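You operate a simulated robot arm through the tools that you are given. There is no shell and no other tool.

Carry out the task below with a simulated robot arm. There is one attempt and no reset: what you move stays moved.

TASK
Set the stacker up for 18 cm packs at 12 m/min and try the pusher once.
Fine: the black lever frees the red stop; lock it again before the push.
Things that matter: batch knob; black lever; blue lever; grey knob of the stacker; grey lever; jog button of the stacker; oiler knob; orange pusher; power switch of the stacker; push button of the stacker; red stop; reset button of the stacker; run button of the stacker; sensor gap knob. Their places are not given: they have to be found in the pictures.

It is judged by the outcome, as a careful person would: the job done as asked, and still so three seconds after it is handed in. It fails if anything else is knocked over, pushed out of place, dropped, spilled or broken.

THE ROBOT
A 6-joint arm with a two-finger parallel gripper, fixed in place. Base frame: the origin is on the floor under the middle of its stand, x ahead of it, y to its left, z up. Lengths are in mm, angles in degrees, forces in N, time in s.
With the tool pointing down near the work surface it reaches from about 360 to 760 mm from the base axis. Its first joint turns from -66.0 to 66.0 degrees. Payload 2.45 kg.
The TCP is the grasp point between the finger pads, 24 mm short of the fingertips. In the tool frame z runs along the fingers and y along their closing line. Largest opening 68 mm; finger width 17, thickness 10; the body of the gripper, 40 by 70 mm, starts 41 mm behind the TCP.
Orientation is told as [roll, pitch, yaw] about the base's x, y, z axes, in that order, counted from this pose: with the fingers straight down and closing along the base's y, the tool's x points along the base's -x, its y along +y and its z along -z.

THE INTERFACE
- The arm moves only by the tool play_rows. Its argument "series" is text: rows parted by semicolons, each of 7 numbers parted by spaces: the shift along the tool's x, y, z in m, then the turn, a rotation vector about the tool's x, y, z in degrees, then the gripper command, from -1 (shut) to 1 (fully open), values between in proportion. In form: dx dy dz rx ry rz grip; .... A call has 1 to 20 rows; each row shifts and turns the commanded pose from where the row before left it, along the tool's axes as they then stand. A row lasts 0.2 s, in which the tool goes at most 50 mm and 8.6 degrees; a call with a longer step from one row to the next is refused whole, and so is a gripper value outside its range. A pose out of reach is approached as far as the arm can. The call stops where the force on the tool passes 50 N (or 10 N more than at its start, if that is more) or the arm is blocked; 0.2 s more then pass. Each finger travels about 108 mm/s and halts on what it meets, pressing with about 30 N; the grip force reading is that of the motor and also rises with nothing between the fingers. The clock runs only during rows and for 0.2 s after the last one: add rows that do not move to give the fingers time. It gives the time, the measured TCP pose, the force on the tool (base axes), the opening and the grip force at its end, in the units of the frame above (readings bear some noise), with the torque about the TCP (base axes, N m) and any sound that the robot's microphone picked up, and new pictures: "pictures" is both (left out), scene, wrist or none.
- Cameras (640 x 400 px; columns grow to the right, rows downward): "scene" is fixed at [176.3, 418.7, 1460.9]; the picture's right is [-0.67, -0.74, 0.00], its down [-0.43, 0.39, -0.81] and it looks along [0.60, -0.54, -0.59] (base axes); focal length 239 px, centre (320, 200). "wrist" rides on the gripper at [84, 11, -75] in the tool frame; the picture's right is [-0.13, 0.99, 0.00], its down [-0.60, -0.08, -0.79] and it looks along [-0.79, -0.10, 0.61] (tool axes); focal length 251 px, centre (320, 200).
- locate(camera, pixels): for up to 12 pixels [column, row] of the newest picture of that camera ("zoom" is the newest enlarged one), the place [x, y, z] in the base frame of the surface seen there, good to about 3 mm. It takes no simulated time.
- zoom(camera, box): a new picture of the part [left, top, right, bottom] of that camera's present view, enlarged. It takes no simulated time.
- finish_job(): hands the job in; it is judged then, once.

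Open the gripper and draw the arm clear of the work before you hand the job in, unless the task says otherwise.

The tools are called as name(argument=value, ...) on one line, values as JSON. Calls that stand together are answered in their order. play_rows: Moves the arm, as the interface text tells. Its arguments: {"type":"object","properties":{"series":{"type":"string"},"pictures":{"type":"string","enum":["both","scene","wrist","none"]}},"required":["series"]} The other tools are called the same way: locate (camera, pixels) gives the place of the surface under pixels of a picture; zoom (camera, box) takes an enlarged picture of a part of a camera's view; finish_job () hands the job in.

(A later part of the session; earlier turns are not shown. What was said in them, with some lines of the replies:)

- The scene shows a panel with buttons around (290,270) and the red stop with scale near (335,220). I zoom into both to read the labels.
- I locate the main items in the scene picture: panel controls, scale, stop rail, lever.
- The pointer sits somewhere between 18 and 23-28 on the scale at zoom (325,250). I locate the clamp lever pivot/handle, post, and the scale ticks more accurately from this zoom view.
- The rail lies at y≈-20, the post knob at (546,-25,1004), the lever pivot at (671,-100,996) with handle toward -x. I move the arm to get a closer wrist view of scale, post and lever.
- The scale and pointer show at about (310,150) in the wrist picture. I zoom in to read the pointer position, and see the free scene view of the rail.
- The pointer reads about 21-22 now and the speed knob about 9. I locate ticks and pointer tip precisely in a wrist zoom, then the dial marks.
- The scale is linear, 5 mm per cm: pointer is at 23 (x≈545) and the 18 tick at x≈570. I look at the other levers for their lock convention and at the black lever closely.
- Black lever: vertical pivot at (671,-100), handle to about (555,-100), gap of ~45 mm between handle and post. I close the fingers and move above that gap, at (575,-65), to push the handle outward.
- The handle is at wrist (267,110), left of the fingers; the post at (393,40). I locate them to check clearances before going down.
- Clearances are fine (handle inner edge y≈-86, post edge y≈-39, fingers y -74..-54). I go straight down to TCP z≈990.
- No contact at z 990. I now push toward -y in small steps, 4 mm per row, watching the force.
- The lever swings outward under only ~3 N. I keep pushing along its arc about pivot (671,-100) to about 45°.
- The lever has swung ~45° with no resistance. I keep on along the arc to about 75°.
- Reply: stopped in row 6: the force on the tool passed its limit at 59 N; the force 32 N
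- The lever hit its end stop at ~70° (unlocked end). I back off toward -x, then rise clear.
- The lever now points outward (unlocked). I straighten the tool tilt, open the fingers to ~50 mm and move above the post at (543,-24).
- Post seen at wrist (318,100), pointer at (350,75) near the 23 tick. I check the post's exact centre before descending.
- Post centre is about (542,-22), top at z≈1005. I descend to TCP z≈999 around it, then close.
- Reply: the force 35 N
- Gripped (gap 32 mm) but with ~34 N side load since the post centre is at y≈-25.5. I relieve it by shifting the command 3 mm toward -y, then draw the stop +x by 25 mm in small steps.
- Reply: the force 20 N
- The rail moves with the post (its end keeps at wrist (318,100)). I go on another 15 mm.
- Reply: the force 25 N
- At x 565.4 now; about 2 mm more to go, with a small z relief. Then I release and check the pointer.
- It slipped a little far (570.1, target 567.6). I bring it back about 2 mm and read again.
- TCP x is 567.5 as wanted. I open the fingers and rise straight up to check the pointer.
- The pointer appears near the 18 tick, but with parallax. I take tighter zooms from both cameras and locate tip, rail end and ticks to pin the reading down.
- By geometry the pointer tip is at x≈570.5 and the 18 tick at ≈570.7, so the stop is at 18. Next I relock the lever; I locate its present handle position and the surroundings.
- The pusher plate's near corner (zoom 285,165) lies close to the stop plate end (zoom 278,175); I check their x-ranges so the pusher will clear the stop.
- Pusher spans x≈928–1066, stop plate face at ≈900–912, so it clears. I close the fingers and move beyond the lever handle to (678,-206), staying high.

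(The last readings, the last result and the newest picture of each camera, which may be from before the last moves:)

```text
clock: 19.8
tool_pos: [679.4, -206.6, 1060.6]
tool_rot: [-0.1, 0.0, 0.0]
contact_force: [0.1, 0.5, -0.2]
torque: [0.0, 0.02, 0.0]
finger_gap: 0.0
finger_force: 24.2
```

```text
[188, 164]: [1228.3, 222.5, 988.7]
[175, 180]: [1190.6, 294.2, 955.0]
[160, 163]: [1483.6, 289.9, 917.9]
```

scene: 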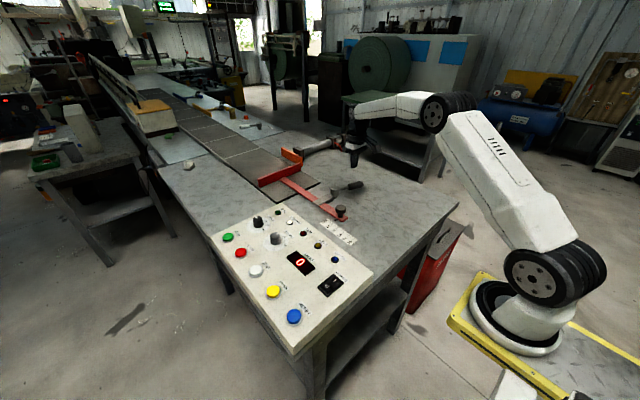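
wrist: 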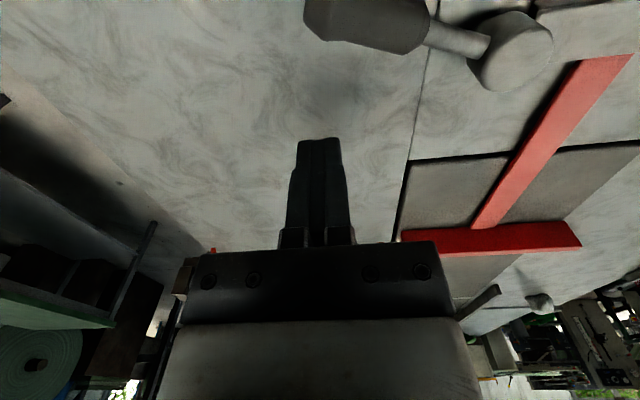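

The handle lies at about 67° (from (671,-100) to (628,-200)), well on the -x side of my fingers. I go down to z≈990.

play_rows(series="0 0 0.025 0 0 0 -1; 0 0 0.025 0 0 0 -1; 0 0 0.02 0 0 0 -1; 0 0 0 0 0 0 -1", pictures="wrist")

```text
clock: 20.8
tool_pos: [679.9, -206.4, 989.2]
tool_rot: [-0.1, -0.1, 0.0]
contact_force: [0.2, 0.0, -0.7]
torque: [0.01, -0.01, 0.0]
finger_gap: 0.0
finger_force: 23.3
```

wrist: 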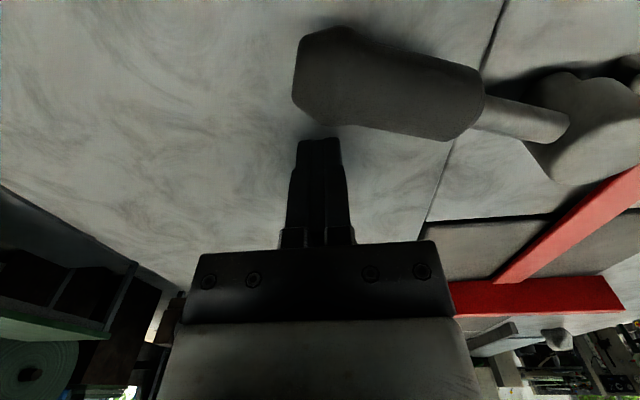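

Handle is ahead of the fingers. I sweep along the arc back toward the locked position, first to about 30°.

play_rows(series="0.0099 0.0084 0 0 0 0 -1; 0.01 0.004 0 0 0 0 -1; 0.008 0.0015 0 0 0 0 -1; 0.008 0.002 0 0 0 0 -1; 0.0076 0.0027 0 0 0 0 -1; 0.0076 0.0034 0 0 0 0 -1; 0.0073 0.0041 0 0 0 0 -1; 0.0069 0.0045 0 0 0 0 -1; 0.0063 0.0052 0 0 0 0 -1; 0.006 0.0058 0 0 0 0 -1", pictures="both")

```text
clock: 23.0
tool_pos: [601.1, -163.2, 989.9]
tool_rot: [-0.1, 0.0, 0.0]
contact_force: [0.0, 0.0, 0.7]
torque: [0.0, 0.02, 0.01]
finger_gap: 0.2
finger_force: 23.8
```

scene: 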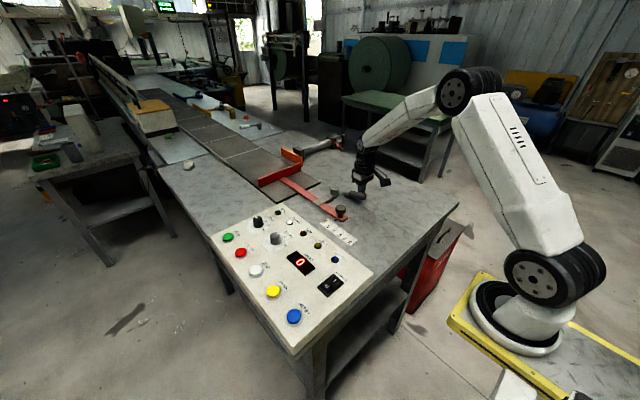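
wrist: 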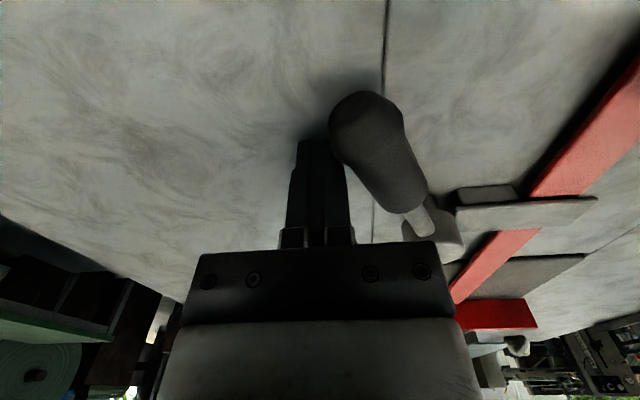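

The lever follows, at ~30° now. I carry on to 0° and a little further until it meets its stop.

play_rows(series="0.0046 0.0055 0 0 0 0 -1; 0.0045 0.0055 0 0 0 0 -1; 0.0039 0.0072 0 0 0 0 -1; 0.0039 0.0073 0 0 0 0 -1; 0.002 0.0055 0 0 0 0 -1; 0.0017 0.0052 0 0 0 0 -1; 0.0015 0.005 0 0 0 0 -1; 0.0005 0.003 0 0 0 0 -1; 0.0003 0.003 0 0 0 0 -1; 0 0.003 0 0 0 0 -1", pictures="both")

```text
clock: 25.1
tool_pos: [579.0, -124.6, 991.8]
tool_rot: [-0.6, -0.5, -0.4]
contact_force: [2.4, -16.6, -1.4]
torque: [-0.03, 0.03, -0.01]
finger_gap: 0.0
finger_force: 23.7
stopped in row 10: the force on the tool passed its limit at 52 N (the readings are from after the stop); the commanded pose is now the measured one
```

scene: 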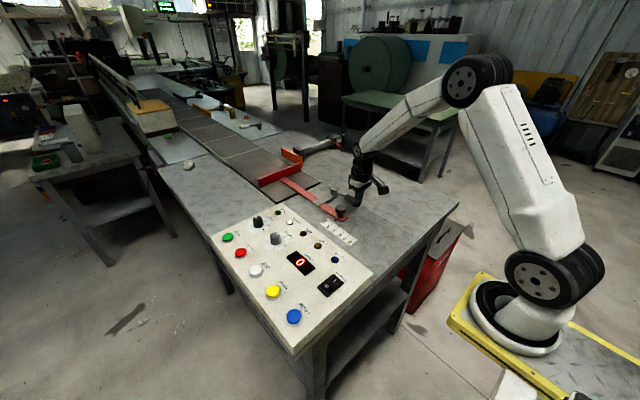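
wrist: 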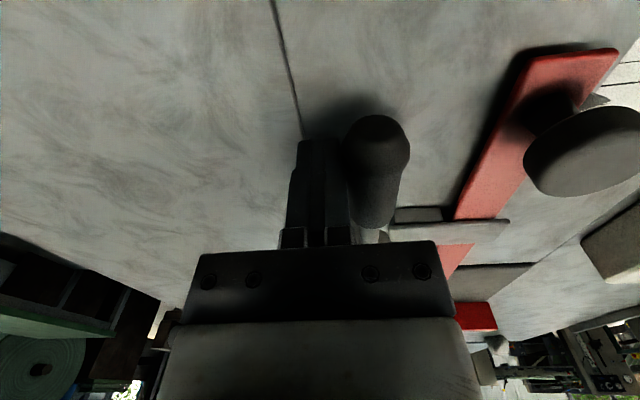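

The lever met its locked stop at 0°. I back off to -y, rise, level the tool and move to where the wrist camera can check the lever, pointer and knob.

play_rows(series="0 -0.01 0 0 0 0 -1; 0 -0.01 0 -0.6 0.5 -0.4 -1; 0 0 -0.035 0 0 0 -1; 0 0 -0.035 0 0 0 -1; 0.03 0.03 -0.02 0 0 0 -1; 0.02 0.04 -0.01 0 0 0 -1; 0.01 0.045 0 0 0 0 -1; 0 0 0 0 0 0 -1", pictures="both")

zoom(camera="wrist", box=[240, 40, 440, 220])

zoom(camera="scene", box=[310, 180, 370, 240])

```text
clock: 26.9
tool_pos: [519.6, -26.8, 1092.2]
tool_rot: [0.1, 0.1, 0.1]
contact_force: [-1.0, 0.1, 0.4]
torque: [0.02, 0.01, -0.04]
finger_gap: 0.1
finger_force: 23.0
```

scene: 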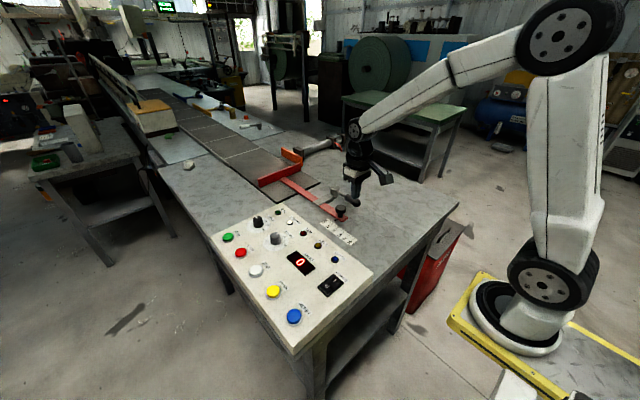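
wrist: 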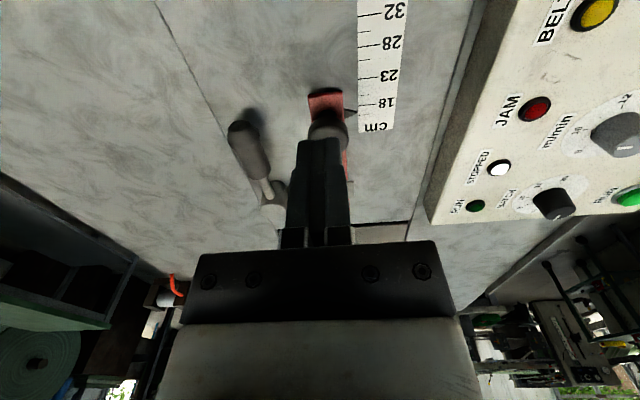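

```text
2.22 times, centred on (340, 130) of wrist
```

zoom: 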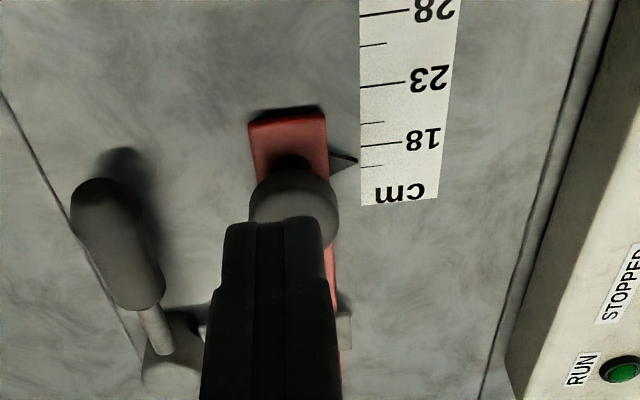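

```text
6.67 times, centred on (340, 210) of scene
```

zoom: 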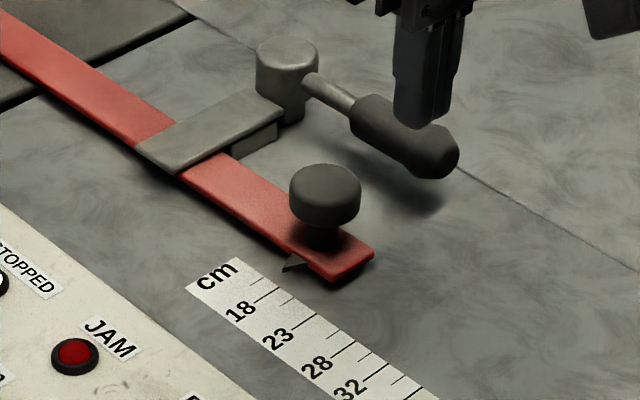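

The lever is back in the locked position and the pointer still shows 18. Now I go over the panel to view the grey speed knob (at about (583,206)) and its dial.

zoom(camera="wrist", box=[310, 60, 410, 140])

play_rows(series="0.0083 0.0411 0 0 0 0 0; 0.0083 0.0411 0 0 0 0 0; 0.0083 0.0411 0 0 0 0 0; 0.0083 0.0411 0 0 0 0 0; 0.0083 0.0411 0 0 0 0 0; 0.0083 0.0411 0 0 0 0 0; 0 0 0 0 0 0 0", pictures="both")

```text
5.00 times, centred on (360, 100) of wrist
```

zoom: 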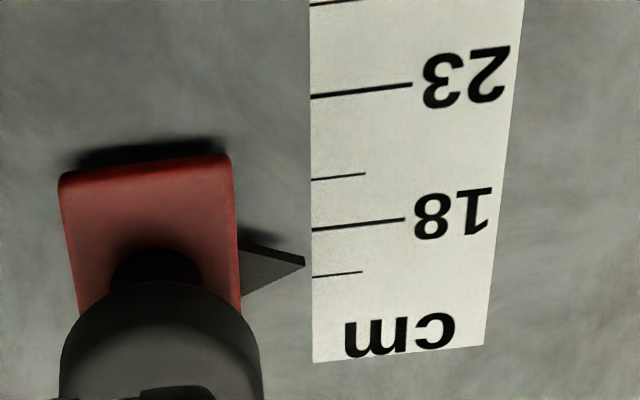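

```text
clock: 28.5
tool_pos: [468.5, 221.0, 1092.2]
tool_rot: [0.2, 0.1, 0.1]
contact_force: [-0.7, 0.2, 0.0]
torque: [0.01, 0.02, 0.01]
finger_gap: 34.1
finger_force: 0.1
```

scene: 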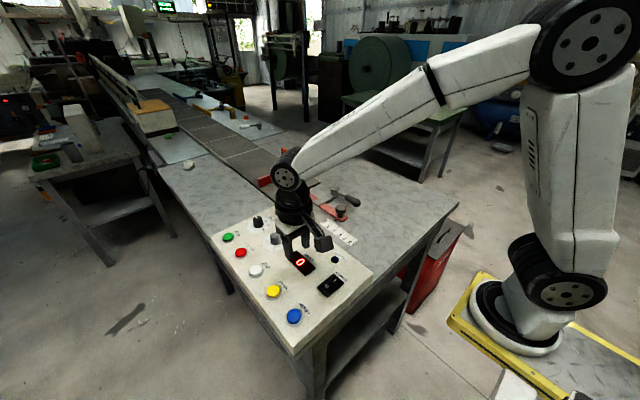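
wrist: 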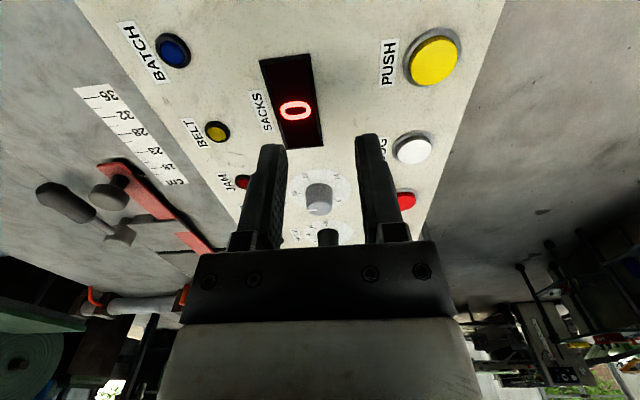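

The pointer coincides with the 18 mark (both at x≈571.7 in this view). Now I zoom on the grey knob dial between the fingers at (320,195).

zoom(camera="wrist", box=[280, 160, 360, 245])

locate(camera="zoom", pixels=[[310, 80], [310, 120], [310, 150], [310, 200], [255, 150], [370, 150], [210, 150], [440, 150], [310, 240]])

zoom(camera="scene", box=[255, 220, 300, 255])

```text
4.71 times, centred on (320, 202) of wrist
```

zoom: 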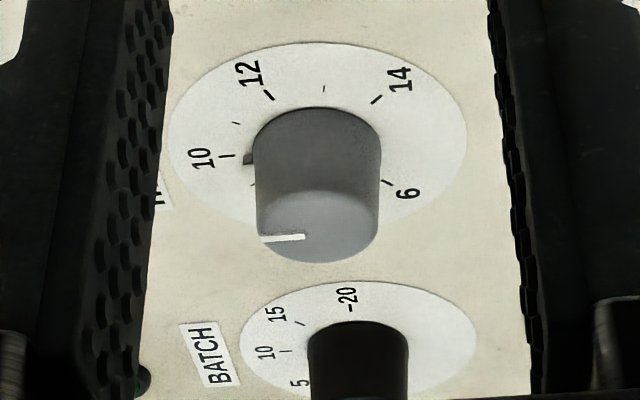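

```text
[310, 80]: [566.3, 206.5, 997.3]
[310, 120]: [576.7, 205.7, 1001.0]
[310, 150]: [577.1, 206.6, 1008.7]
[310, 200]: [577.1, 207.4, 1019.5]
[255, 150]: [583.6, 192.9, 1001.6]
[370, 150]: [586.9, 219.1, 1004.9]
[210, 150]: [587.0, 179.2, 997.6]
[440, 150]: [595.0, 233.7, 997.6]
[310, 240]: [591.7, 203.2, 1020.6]
```

```text
11.43 times, centred on (278, 238) of scene
```

zoom: 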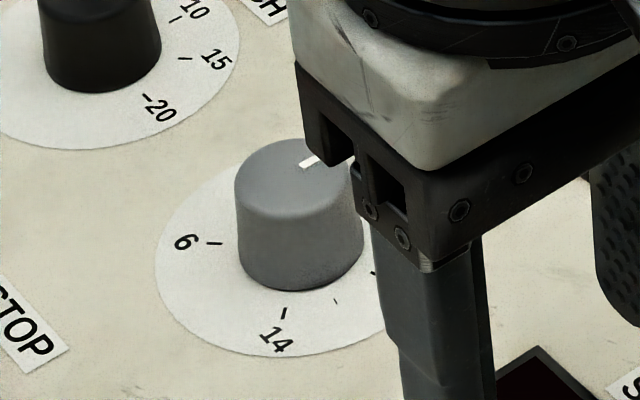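

The dial runs clockwise (from above) with 10 toward -y, about 34° per m/min; the white line points roughly toward -y (≈9.5–10). I zoom tighter on the knob to measure its line.

zoom(camera="wrist", box=[295, 165, 345, 225])

```text
6.67 times, centred on (320, 195) of wrist
```

zoom: 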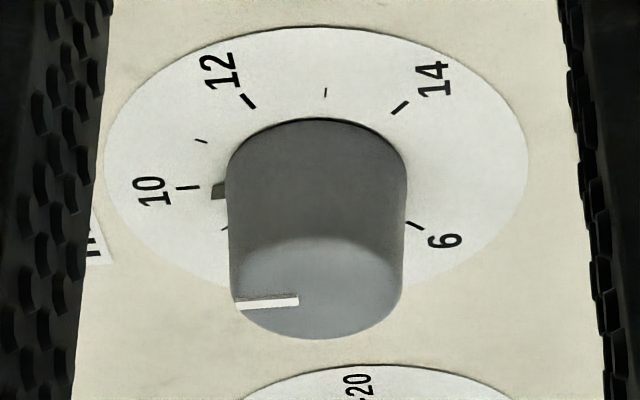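

The white line and base nub both point at 10 (≈-88°), so going to 12 takes about 67° clockwise from above. I move over the knob at (589,205) and pre-turn the tool 34° the other way.

play_rows(series="-0.0402 -0.0053 0.0107 0 0 0 0.35; -0.0402 -0.0053 0.0107 0 0 0 0.35; -0.0402 -0.0053 0.0107 0 0 0 0.35; 0 0 0 0 0 -8.5 0.35; 0 0 0 0 0 -8.5 0.35; 0 0 0 0 0 -8.5 0.35; 0 0 0 0 0 -8.5 0.35; 0 0 0 0 0 0 0.35", pictures="both")

```text
clock: 30.3
tool_pos: [589.0, 203.4, 1059.4]
tool_rot: [0.2, 0.0, 34.2]
contact_force: [-0.4, 0.0, -0.1]
torque: [-0.01, -0.02, 0.02]
finger_gap: 45.9
finger_force: 0.1
```

scene: 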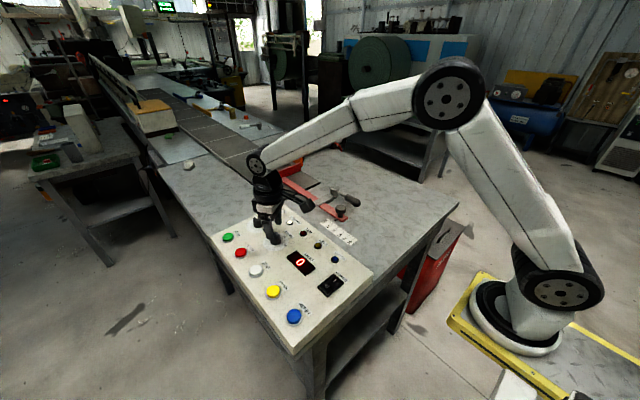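
wrist: 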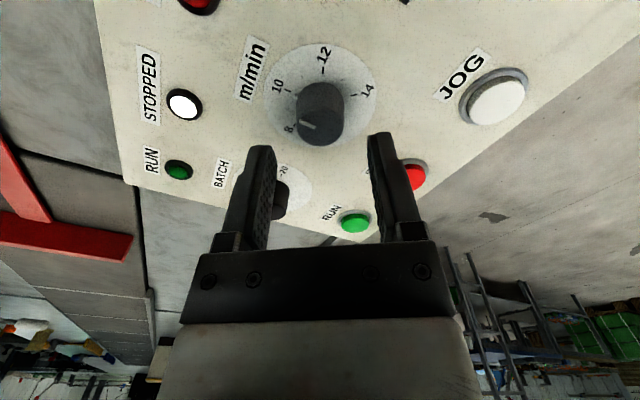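

From this turned view the 8 mark shows beside the knob. I zoom in to re-measure where the line points.

zoom(camera="wrist", box=[270, 35, 380, 155])

locate(camera="zoom", pixels=[[310, 335], [280, 300], [340, 290], [300, 200], [190, 210], [375, 310], [255, 310], [230, 295]])

```text
3.33 times, centred on (325, 95) of wrist
```

zoom: 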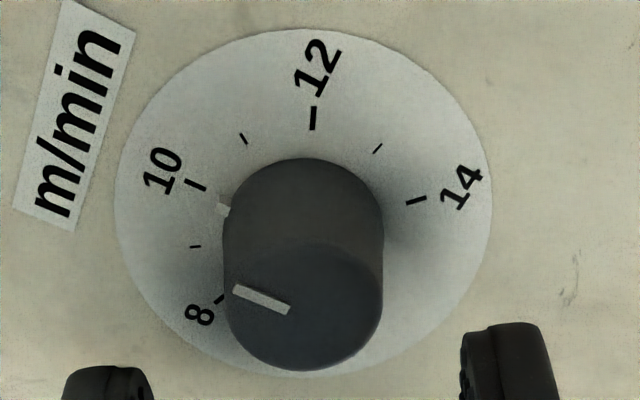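

```text
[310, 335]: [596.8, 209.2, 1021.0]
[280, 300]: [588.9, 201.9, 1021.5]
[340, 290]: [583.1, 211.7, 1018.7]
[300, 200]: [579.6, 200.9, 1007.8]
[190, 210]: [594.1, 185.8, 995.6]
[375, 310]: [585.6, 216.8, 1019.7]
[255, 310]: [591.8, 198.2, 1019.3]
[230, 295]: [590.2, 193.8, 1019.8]
```

By ray geometry the dial centre is (589.4,204.3), marks at 33.75°/unit with 10 toward -y, and the line is at about -86° (≈9.9). I descend around the knob to z≈1027 and close gently.

play_rows(series="-0.0008 0.0005 0.012 0 0 0 0.35; 0 0 0.012 0 0 0 0.35; 0 0 0.009 0 0 0 0.35; 0 0 0 0 0 0 0.35; 0 0 0 0 0 0 0; 0 0 0 0 0 0 -0.35; 0 0 0 0 0 0 -0.4", pictures="both")

```text
clock: 31.9
tool_pos: [590.2, 204.5, 1027.7]
tool_rot: [0.0, 0.1, 34.1]
contact_force: [2.5, -4.2, -2.8]
torque: [0.06, -0.31, 0.0]
finger_gap: 26.8
finger_force: 41.8
```

scene: 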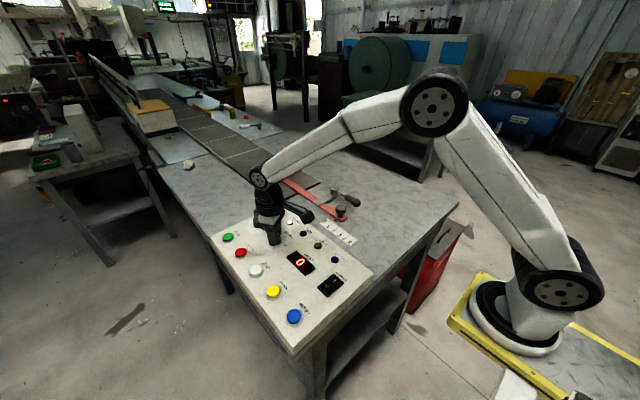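
wrist: 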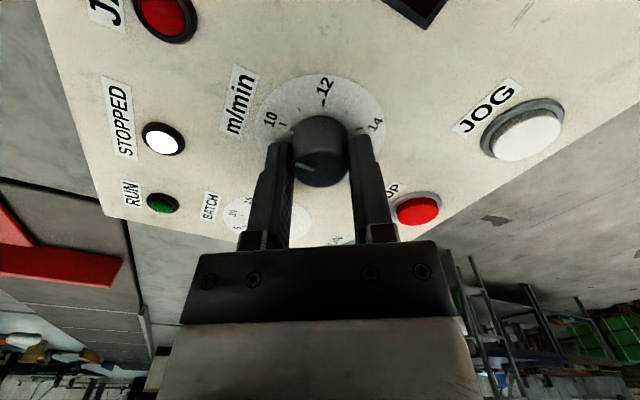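

The knob is held (gap 26.8 mm, little side load). I turn it clockwise seen from above by 67° in eight rows.

play_rows(series="0 0 0 0 0 8.4 -0.4; 0 0 0 0 0 8.4 -0.4; 0 0 0 0 0 8.4 -0.4; 0 0 0 0 0 8.4 -0.4; 0 0 0 0 0 8.4 -0.4; 0 0 0 0 0 8.4 -0.4; 0 0 0 0 0 8.4 -0.4; 0 0 0 0 0 8.4 -0.4; 0 0 0 0 0 0 -0.4", pictures="both")

zoom(camera="wrist", box=[260, 60, 400, 200])

```text
clock: 33.9
tool_pos: [590.1, 205.1, 1027.2]
tool_rot: [0.1, 0.1, -33.3]
contact_force: [3.4, -3.5, -0.2]
torque: [-0.58, -0.82, -0.02]
finger_gap: 26.6
finger_force: 42.2
```

scene: 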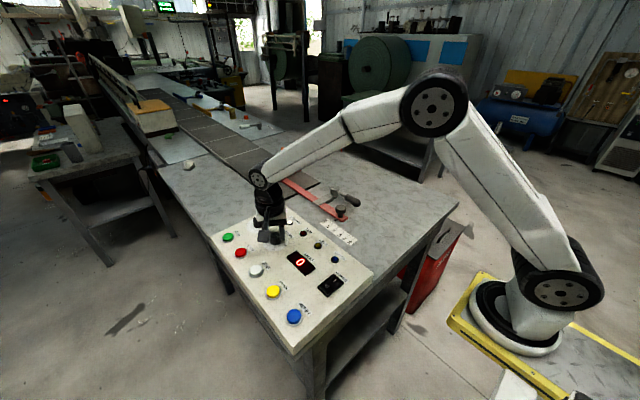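
wrist: 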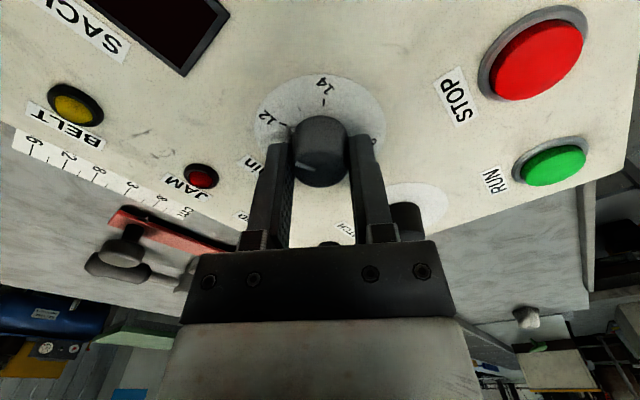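

```text
2.86 times, centred on (330, 130) of wrist
```

zoom: 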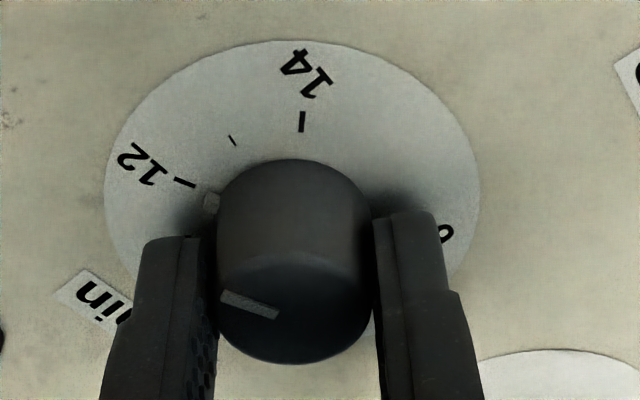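

The knob followed; the line sits a touch short of 12 (about -153°, target -157.5°). I turn 4° more, then release and rise to measure.

play_rows(series="0 0 0 0 0 4 -0.4; 0 0 0 0 0 0 -0.4; 0 0 0 0 0 0 0.35; 0 0 0 0 0 0 0.35; 0 0 -0.015 0 0 0 0.35; 0 0 -0.02 0 0 0 0.35; 0 0 0 0 0 0 0.35", pictures="both")

zoom(camera="wrist", box=[270, 35, 380, 155])

```text
clock: 35.5
tool_pos: [589.7, 204.6, 1061.1]
tool_rot: [-0.1, 0.2, -37.0]
contact_force: [-0.3, 0.6, 0.5]
torque: [-0.02, 0.01, -0.03]
finger_gap: 46.0
finger_force: 0.1
```

scene: 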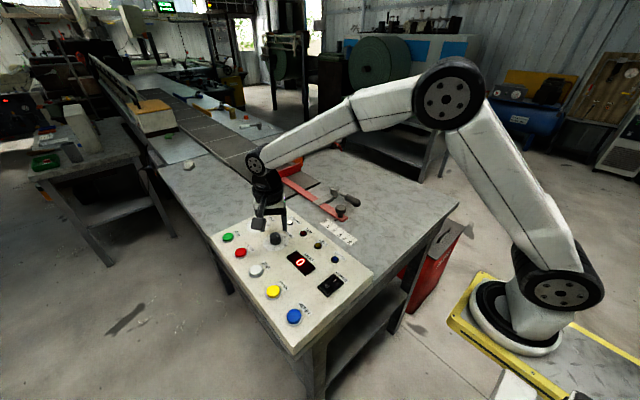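
wrist: 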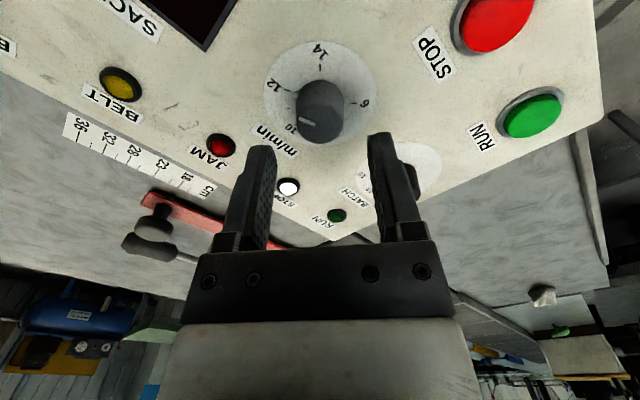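

```text
3.33 times, centred on (325, 95) of wrist
```

zoom: 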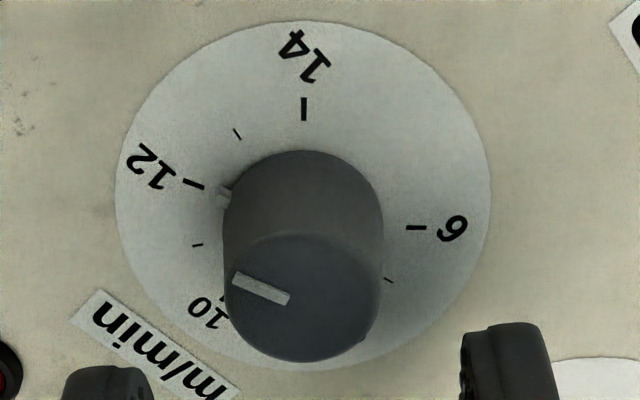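

The line measures ≈-158°, i.e. 12.0 m/min. I turn the tool back square, close the fingers and move above the yellow PUSH button at (463,291), checking the lever in the scene on the way.

play_rows(series="0 0 0 0 0 -7.4 0.35; 0 0 0 0 0 -7.4 0.35; 0 0 0 0 0 -7.4 0.35; 0 0 0 0 0 -7.4 -1; 0 0 0 0 0 -7.4 -1; 0.0317 0.0216 0 0 0 0 -1; 0.0317 0.0216 0 0 0 0 -1; 0.0317 0.0216 0 0 0 0 -1; 0.0317 0.0216 0 0 0 0 -1; 0 0 0 0 0 0 -1", pictures="both")

zoom(camera="scene", box=[240, 130, 370, 250])

zoom(camera="wrist", box=[240, 20, 460, 250])

```text
clock: 37.7
tool_pos: [461.2, 291.3, 1063.4]
tool_rot: [0.3, 0.1, -0.1]
contact_force: [0.3, -0.4, -0.1]
torque: [0.04, -0.02, 0.01]
finger_gap: 0.0
finger_force: 23.9
```

scene: 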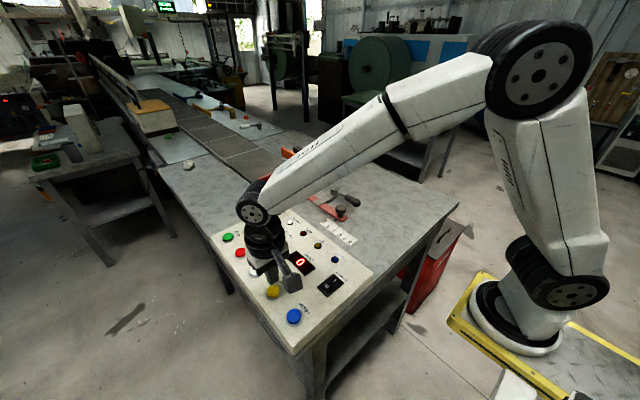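
wrist: 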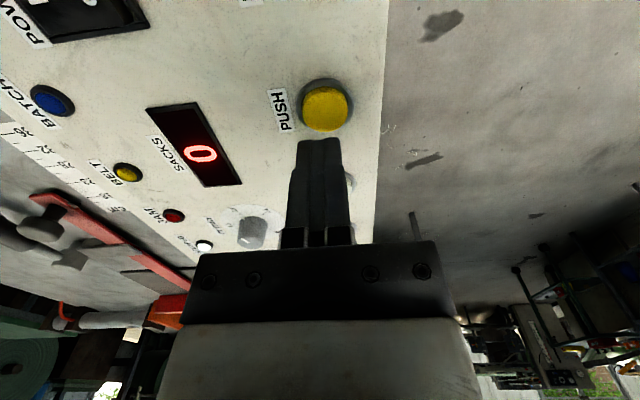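

```text
3.33 times, centred on (305, 190) of scene
```

zoom: 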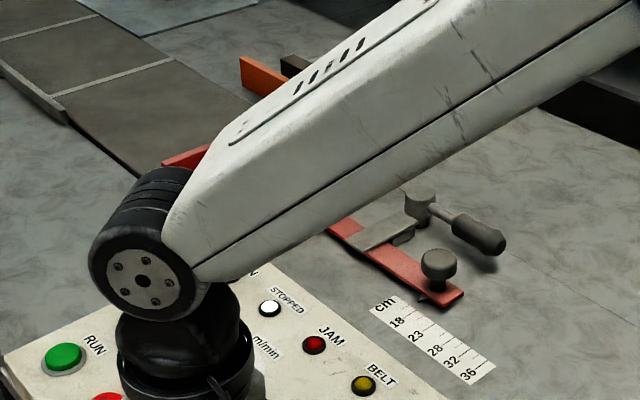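

```text
1.74 times, centred on (350, 135) of wrist
```

zoom: 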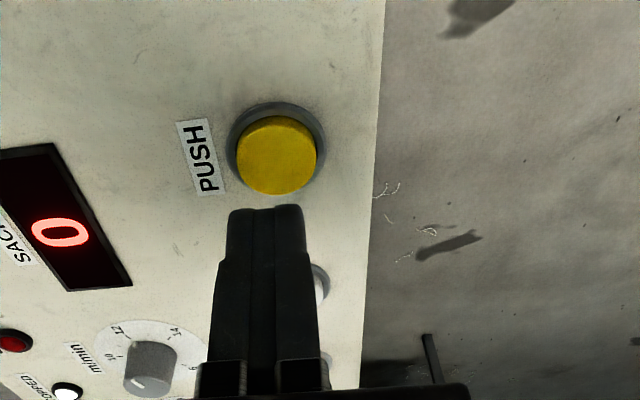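

Lever locked, pointer at 18, knob shows 12. I locate the PUSH button centre at wrist (325,108) before pressing.

locate(camera="wrist", pixels=[[325, 108], [325, 92], [325, 128], [304, 108], [347, 108], [290, 60]])

```text
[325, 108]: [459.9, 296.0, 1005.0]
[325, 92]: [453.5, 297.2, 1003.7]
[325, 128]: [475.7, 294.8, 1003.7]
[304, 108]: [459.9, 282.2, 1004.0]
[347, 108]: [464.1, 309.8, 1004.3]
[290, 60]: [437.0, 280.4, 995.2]
```

Button centre is about (463,295), top z≈1004, so contact comes at TCP z≈1028. I go down and press in small steps in a single press.

play_rows(series="-0.002 0.0035 0.015 0 0 0 -1; 0 0 0.015 0 0 0 -1; 0 0 0.003 0 0 0 -1; 0 0 0.002 0 0 0 -1; 0 0 0.002 0 0 0 -1; 0 0 0.0015 0 0 0 -1", pictures="both")

```text
clock: 39.1
tool_pos: [464.2, 295.3, 1023.8]
tool_rot: [0.2, 0.1, -0.1]
contact_force: [-2.9, -0.6, 4.4]
torque: [0.0, 0.04, 0.01]
finger_gap: 0.0
finger_force: 24.0
heard: click
```

scene: 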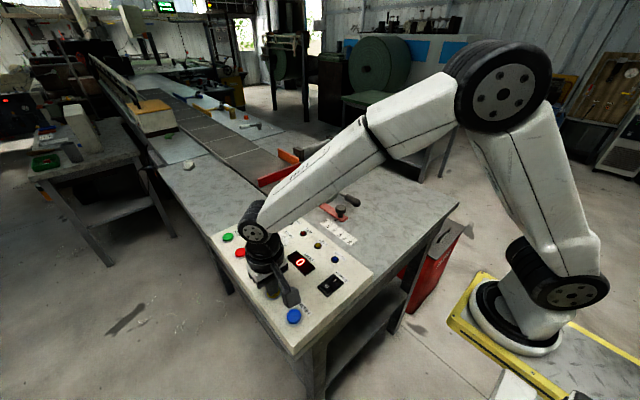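
wrist: 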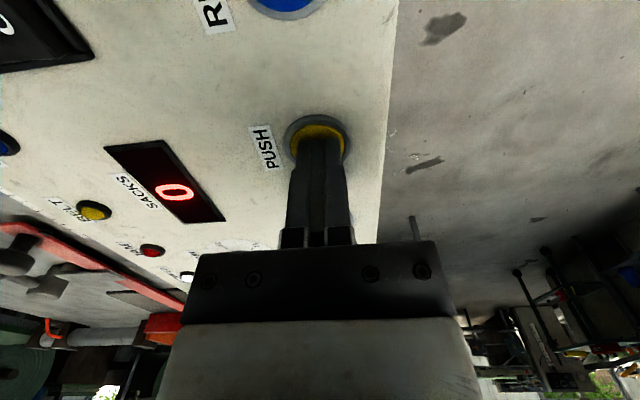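

A click was heard; the button was pressed once. I rise straight off the button and watch the pusher.

play_rows(series="0 0 -0.02 0 0 0 -1; 0 0 -0.04 0 0 0 -1", pictures="both")

zoom(camera="scene", box=[240, 120, 370, 240])

```text
clock: 39.7
tool_pos: [465.0, 295.4, 1084.1]
tool_rot: [0.2, 0.1, -0.1]
contact_force: [0.2, 0.5, 0.1]
torque: [0.02, -0.04, 0.01]
finger_gap: 0.2
finger_force: 23.4
```

scene: 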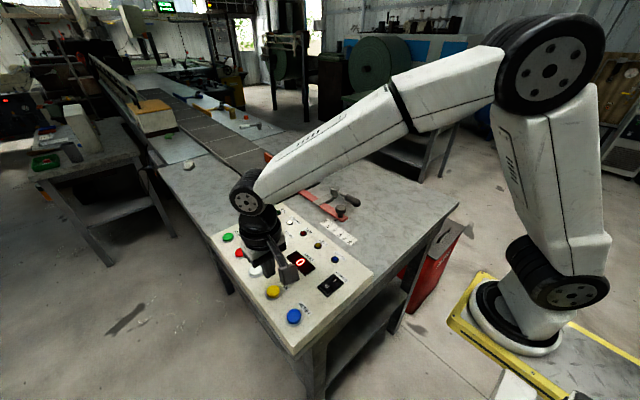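
wrist: 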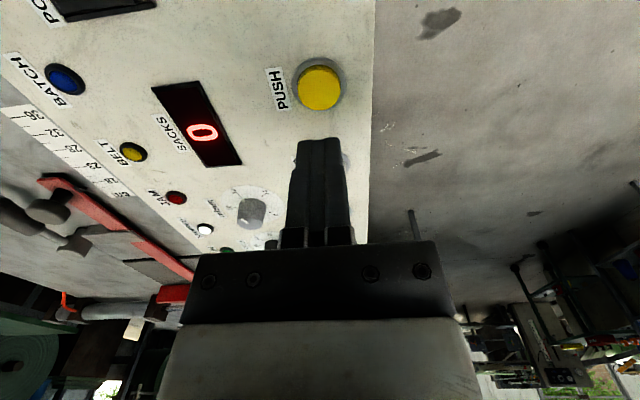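

```text
3.33 times, centred on (305, 180) of scene
```

zoom: 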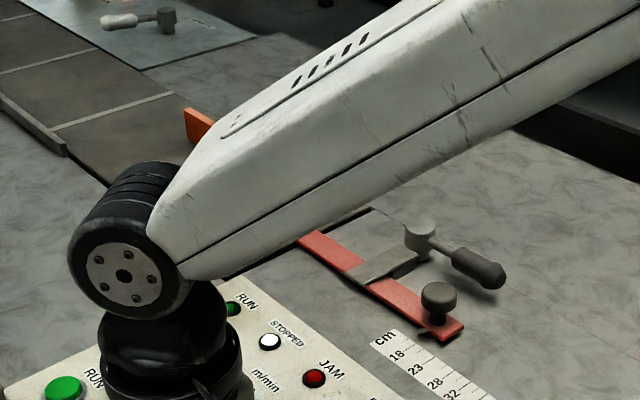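

The orange pusher is moving out (scene zoom (200,125)). I draw the arm up and back clear of the work, opening the gripper, and see whether the pusher finishes its stroke.

play_rows(series="0 0 -0.04 0 0 0 -1; 0.012 -0.016 -0.035 0 0 0 0; 0.012 -0.016 -0.035 0 0 0 1; 0.012 -0.016 -0.035 0 0 0 1; 0.012 -0.016 -0.035 0 0 0 1; 0.012 -0.016 -0.03 0 0 0 1; 0.012 -0.016 -0.03 0 0 0 1; 0 0 0 0 0 0 1; 0 0 0 0 0 0 1; 0 0 0 0 0 0 1", pictures="both")

zoom(camera="scene", box=[210, 120, 370, 260])

zoom(camera="wrist", box=[150, 0, 430, 220])

```text
clock: 41.9
tool_pos: [393.6, 199.5, 1323.4]
tool_rot: [0.2, 0.1, -0.1]
contact_force: [-0.2, 0.3, 0.2]
torque: [0.02, 0.02, 0.0]
finger_gap: 68.1
finger_force: 0.1
```

scene: 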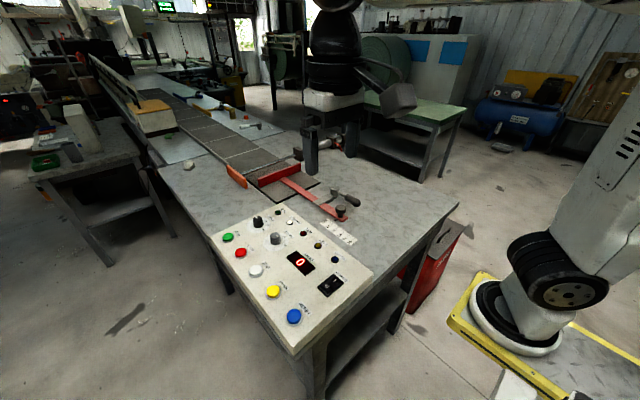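
wrist: 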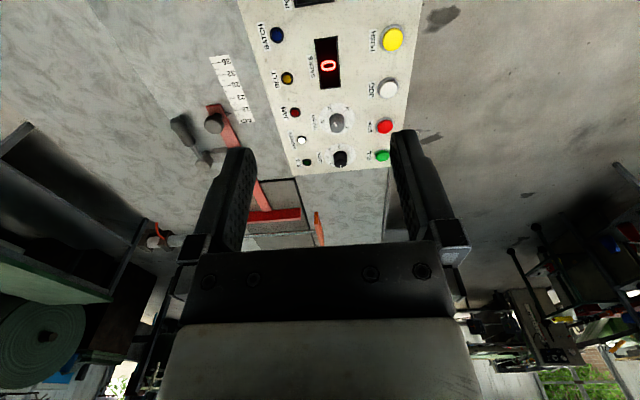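

```text
2.86 times, centred on (290, 190) of scene
```

zoom: 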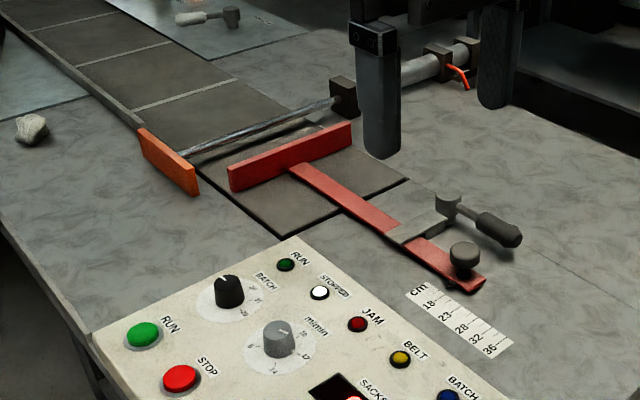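

```text
1.82 times, centred on (290, 110) of wrist
```

zoom: 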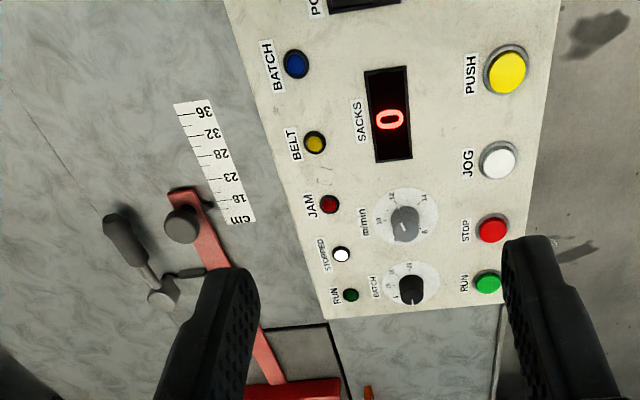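

The pusher has reached the far side at scene zoom (170,160). I wait a few seconds to see it return, and re-check the knob and stop.

play_rows(series="0 0 0 0 0 0 1; 0 0 0 0 0 0 1; 0 0 0 0 0 0 1; 0 0 0 0 0 0 1; 0 0 0 0 0 0 1; 0 0 0 0 0 0 1; 0 0 0 0 0 0 1; 0 0 0 0 0 0 1; 0 0 0 0 0 0 1; 0 0 0 0 0 0 1; 0 0 0 0 0 0 1; 0 0 0 0 0 0 1; 0 0 0 0 0 0 1; 0 0 0 0 0 0 1; 0 0 0 0 0 0 1", pictures="both")

zoom(camera="scene", box=[220, 125, 350, 235])

zoom(camera="scene", box=[240, 205, 300, 255])

zoom(camera="scene", box=[310, 180, 370, 240])

```text
clock: 45.1
tool_pos: [393.7, 198.3, 1322.2]
tool_rot: [0.1, 0.0, -0.1]
contact_force: [-0.8, -0.3, 0.1]
torque: [-0.04, -0.02, 0.03]
finger_gap: 68.3
finger_force: 0.1
```

scene: 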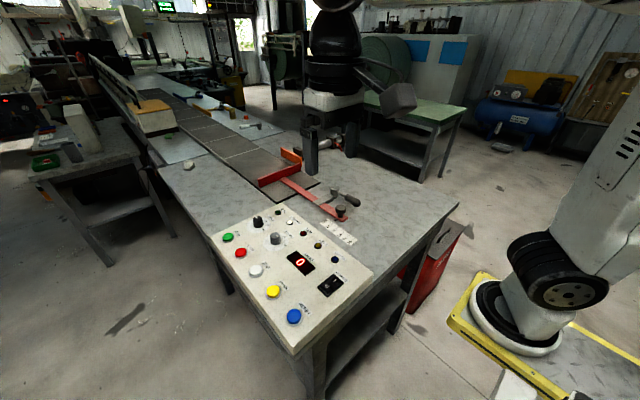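
wrist: 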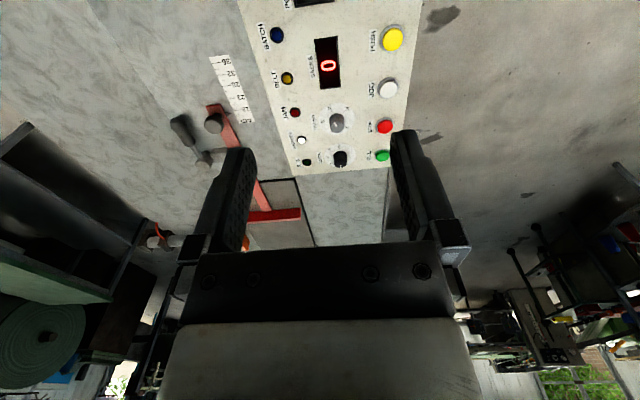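

```text
3.64 times, centred on (285, 180) of scene
```

zoom: 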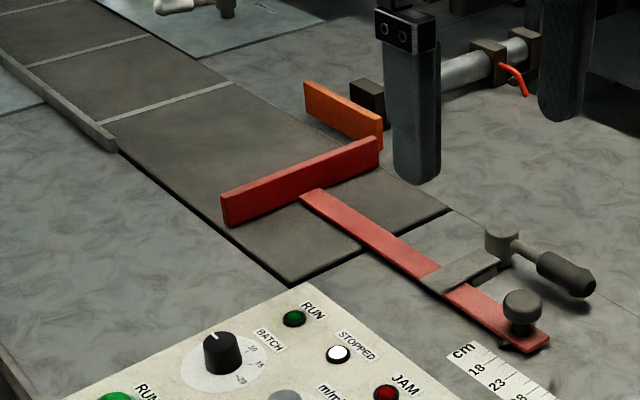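

```text
8.00 times, centred on (270, 230) of scene
```

zoom: 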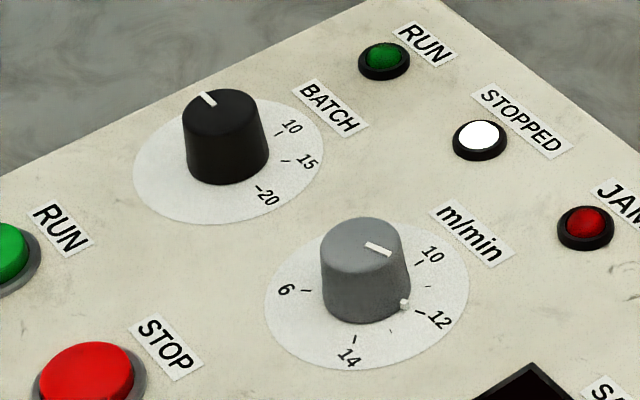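

```text
6.67 times, centred on (340, 210) of scene
```

zoom: 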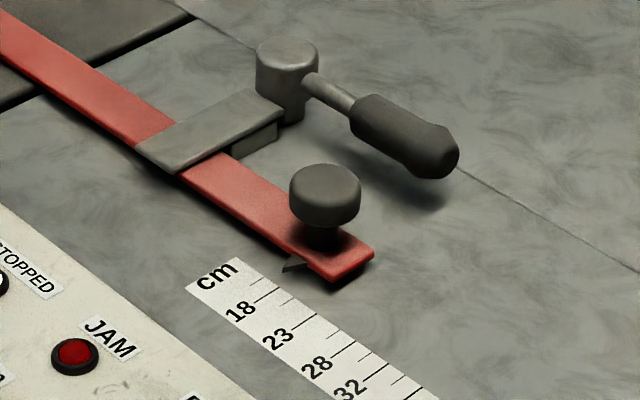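

The pusher has returned home, lever locked, stop at 18, and the base nub of the speed knob is at 12. I make one tighter check of the knob against the 12 mark.

zoom(camera="scene", box=[260, 225, 292, 250])

zoom(camera="wrist", box=[318, 100, 358, 138])

```text
16.00 times, centred on (276, 238) of scene
```

zoom: 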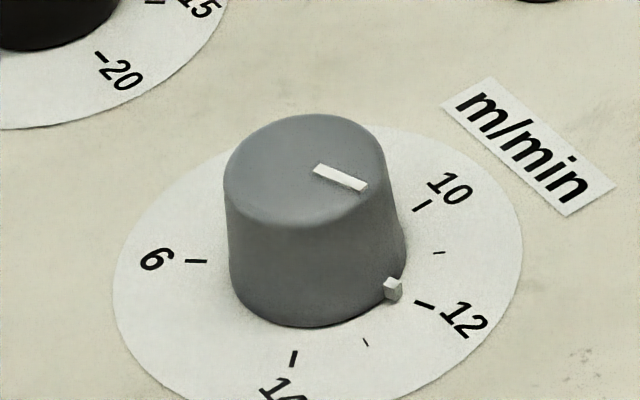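

```text
10.53 times, centred on (338, 119) of wrist
```

zoom: 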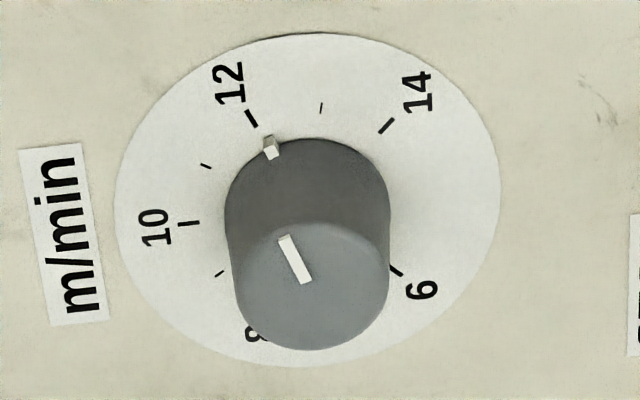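

The knob nub sits on the line of the 12 tick (both cameras give ≈12.05), the stop is at 18 and locked. The pusher went out once and came home. The gripper is open and the arm is clear, so I hand the job in.

finish_job()

```text
The job is handed in.
```

The stacker is set for 18 cm packs at 12 m/min, and the pusher has been tried once. I have handed the job in; no verdict came back.

- **Red stop:** I freed it with the black lever, moved the pointer from the 23 mark to 18, and swung the lever back to its locked end before the push. It still showed 18 after the push.
- **Speed:** the grey knob went from about 10 to 12 m/min. My final measurements put it at roughly 12.05 to 12.1, in line with the 12 mark.
- **Pusher:** I pressed the yellow push button once and heard one click. The pusher crossed the belt, cleared the stop and came back. Afterwards the jam lamp was off and the stopped lamp was lit.

I did not touch the other knobs, levers or buttons. The gripper is open and the arm is clear of the work.
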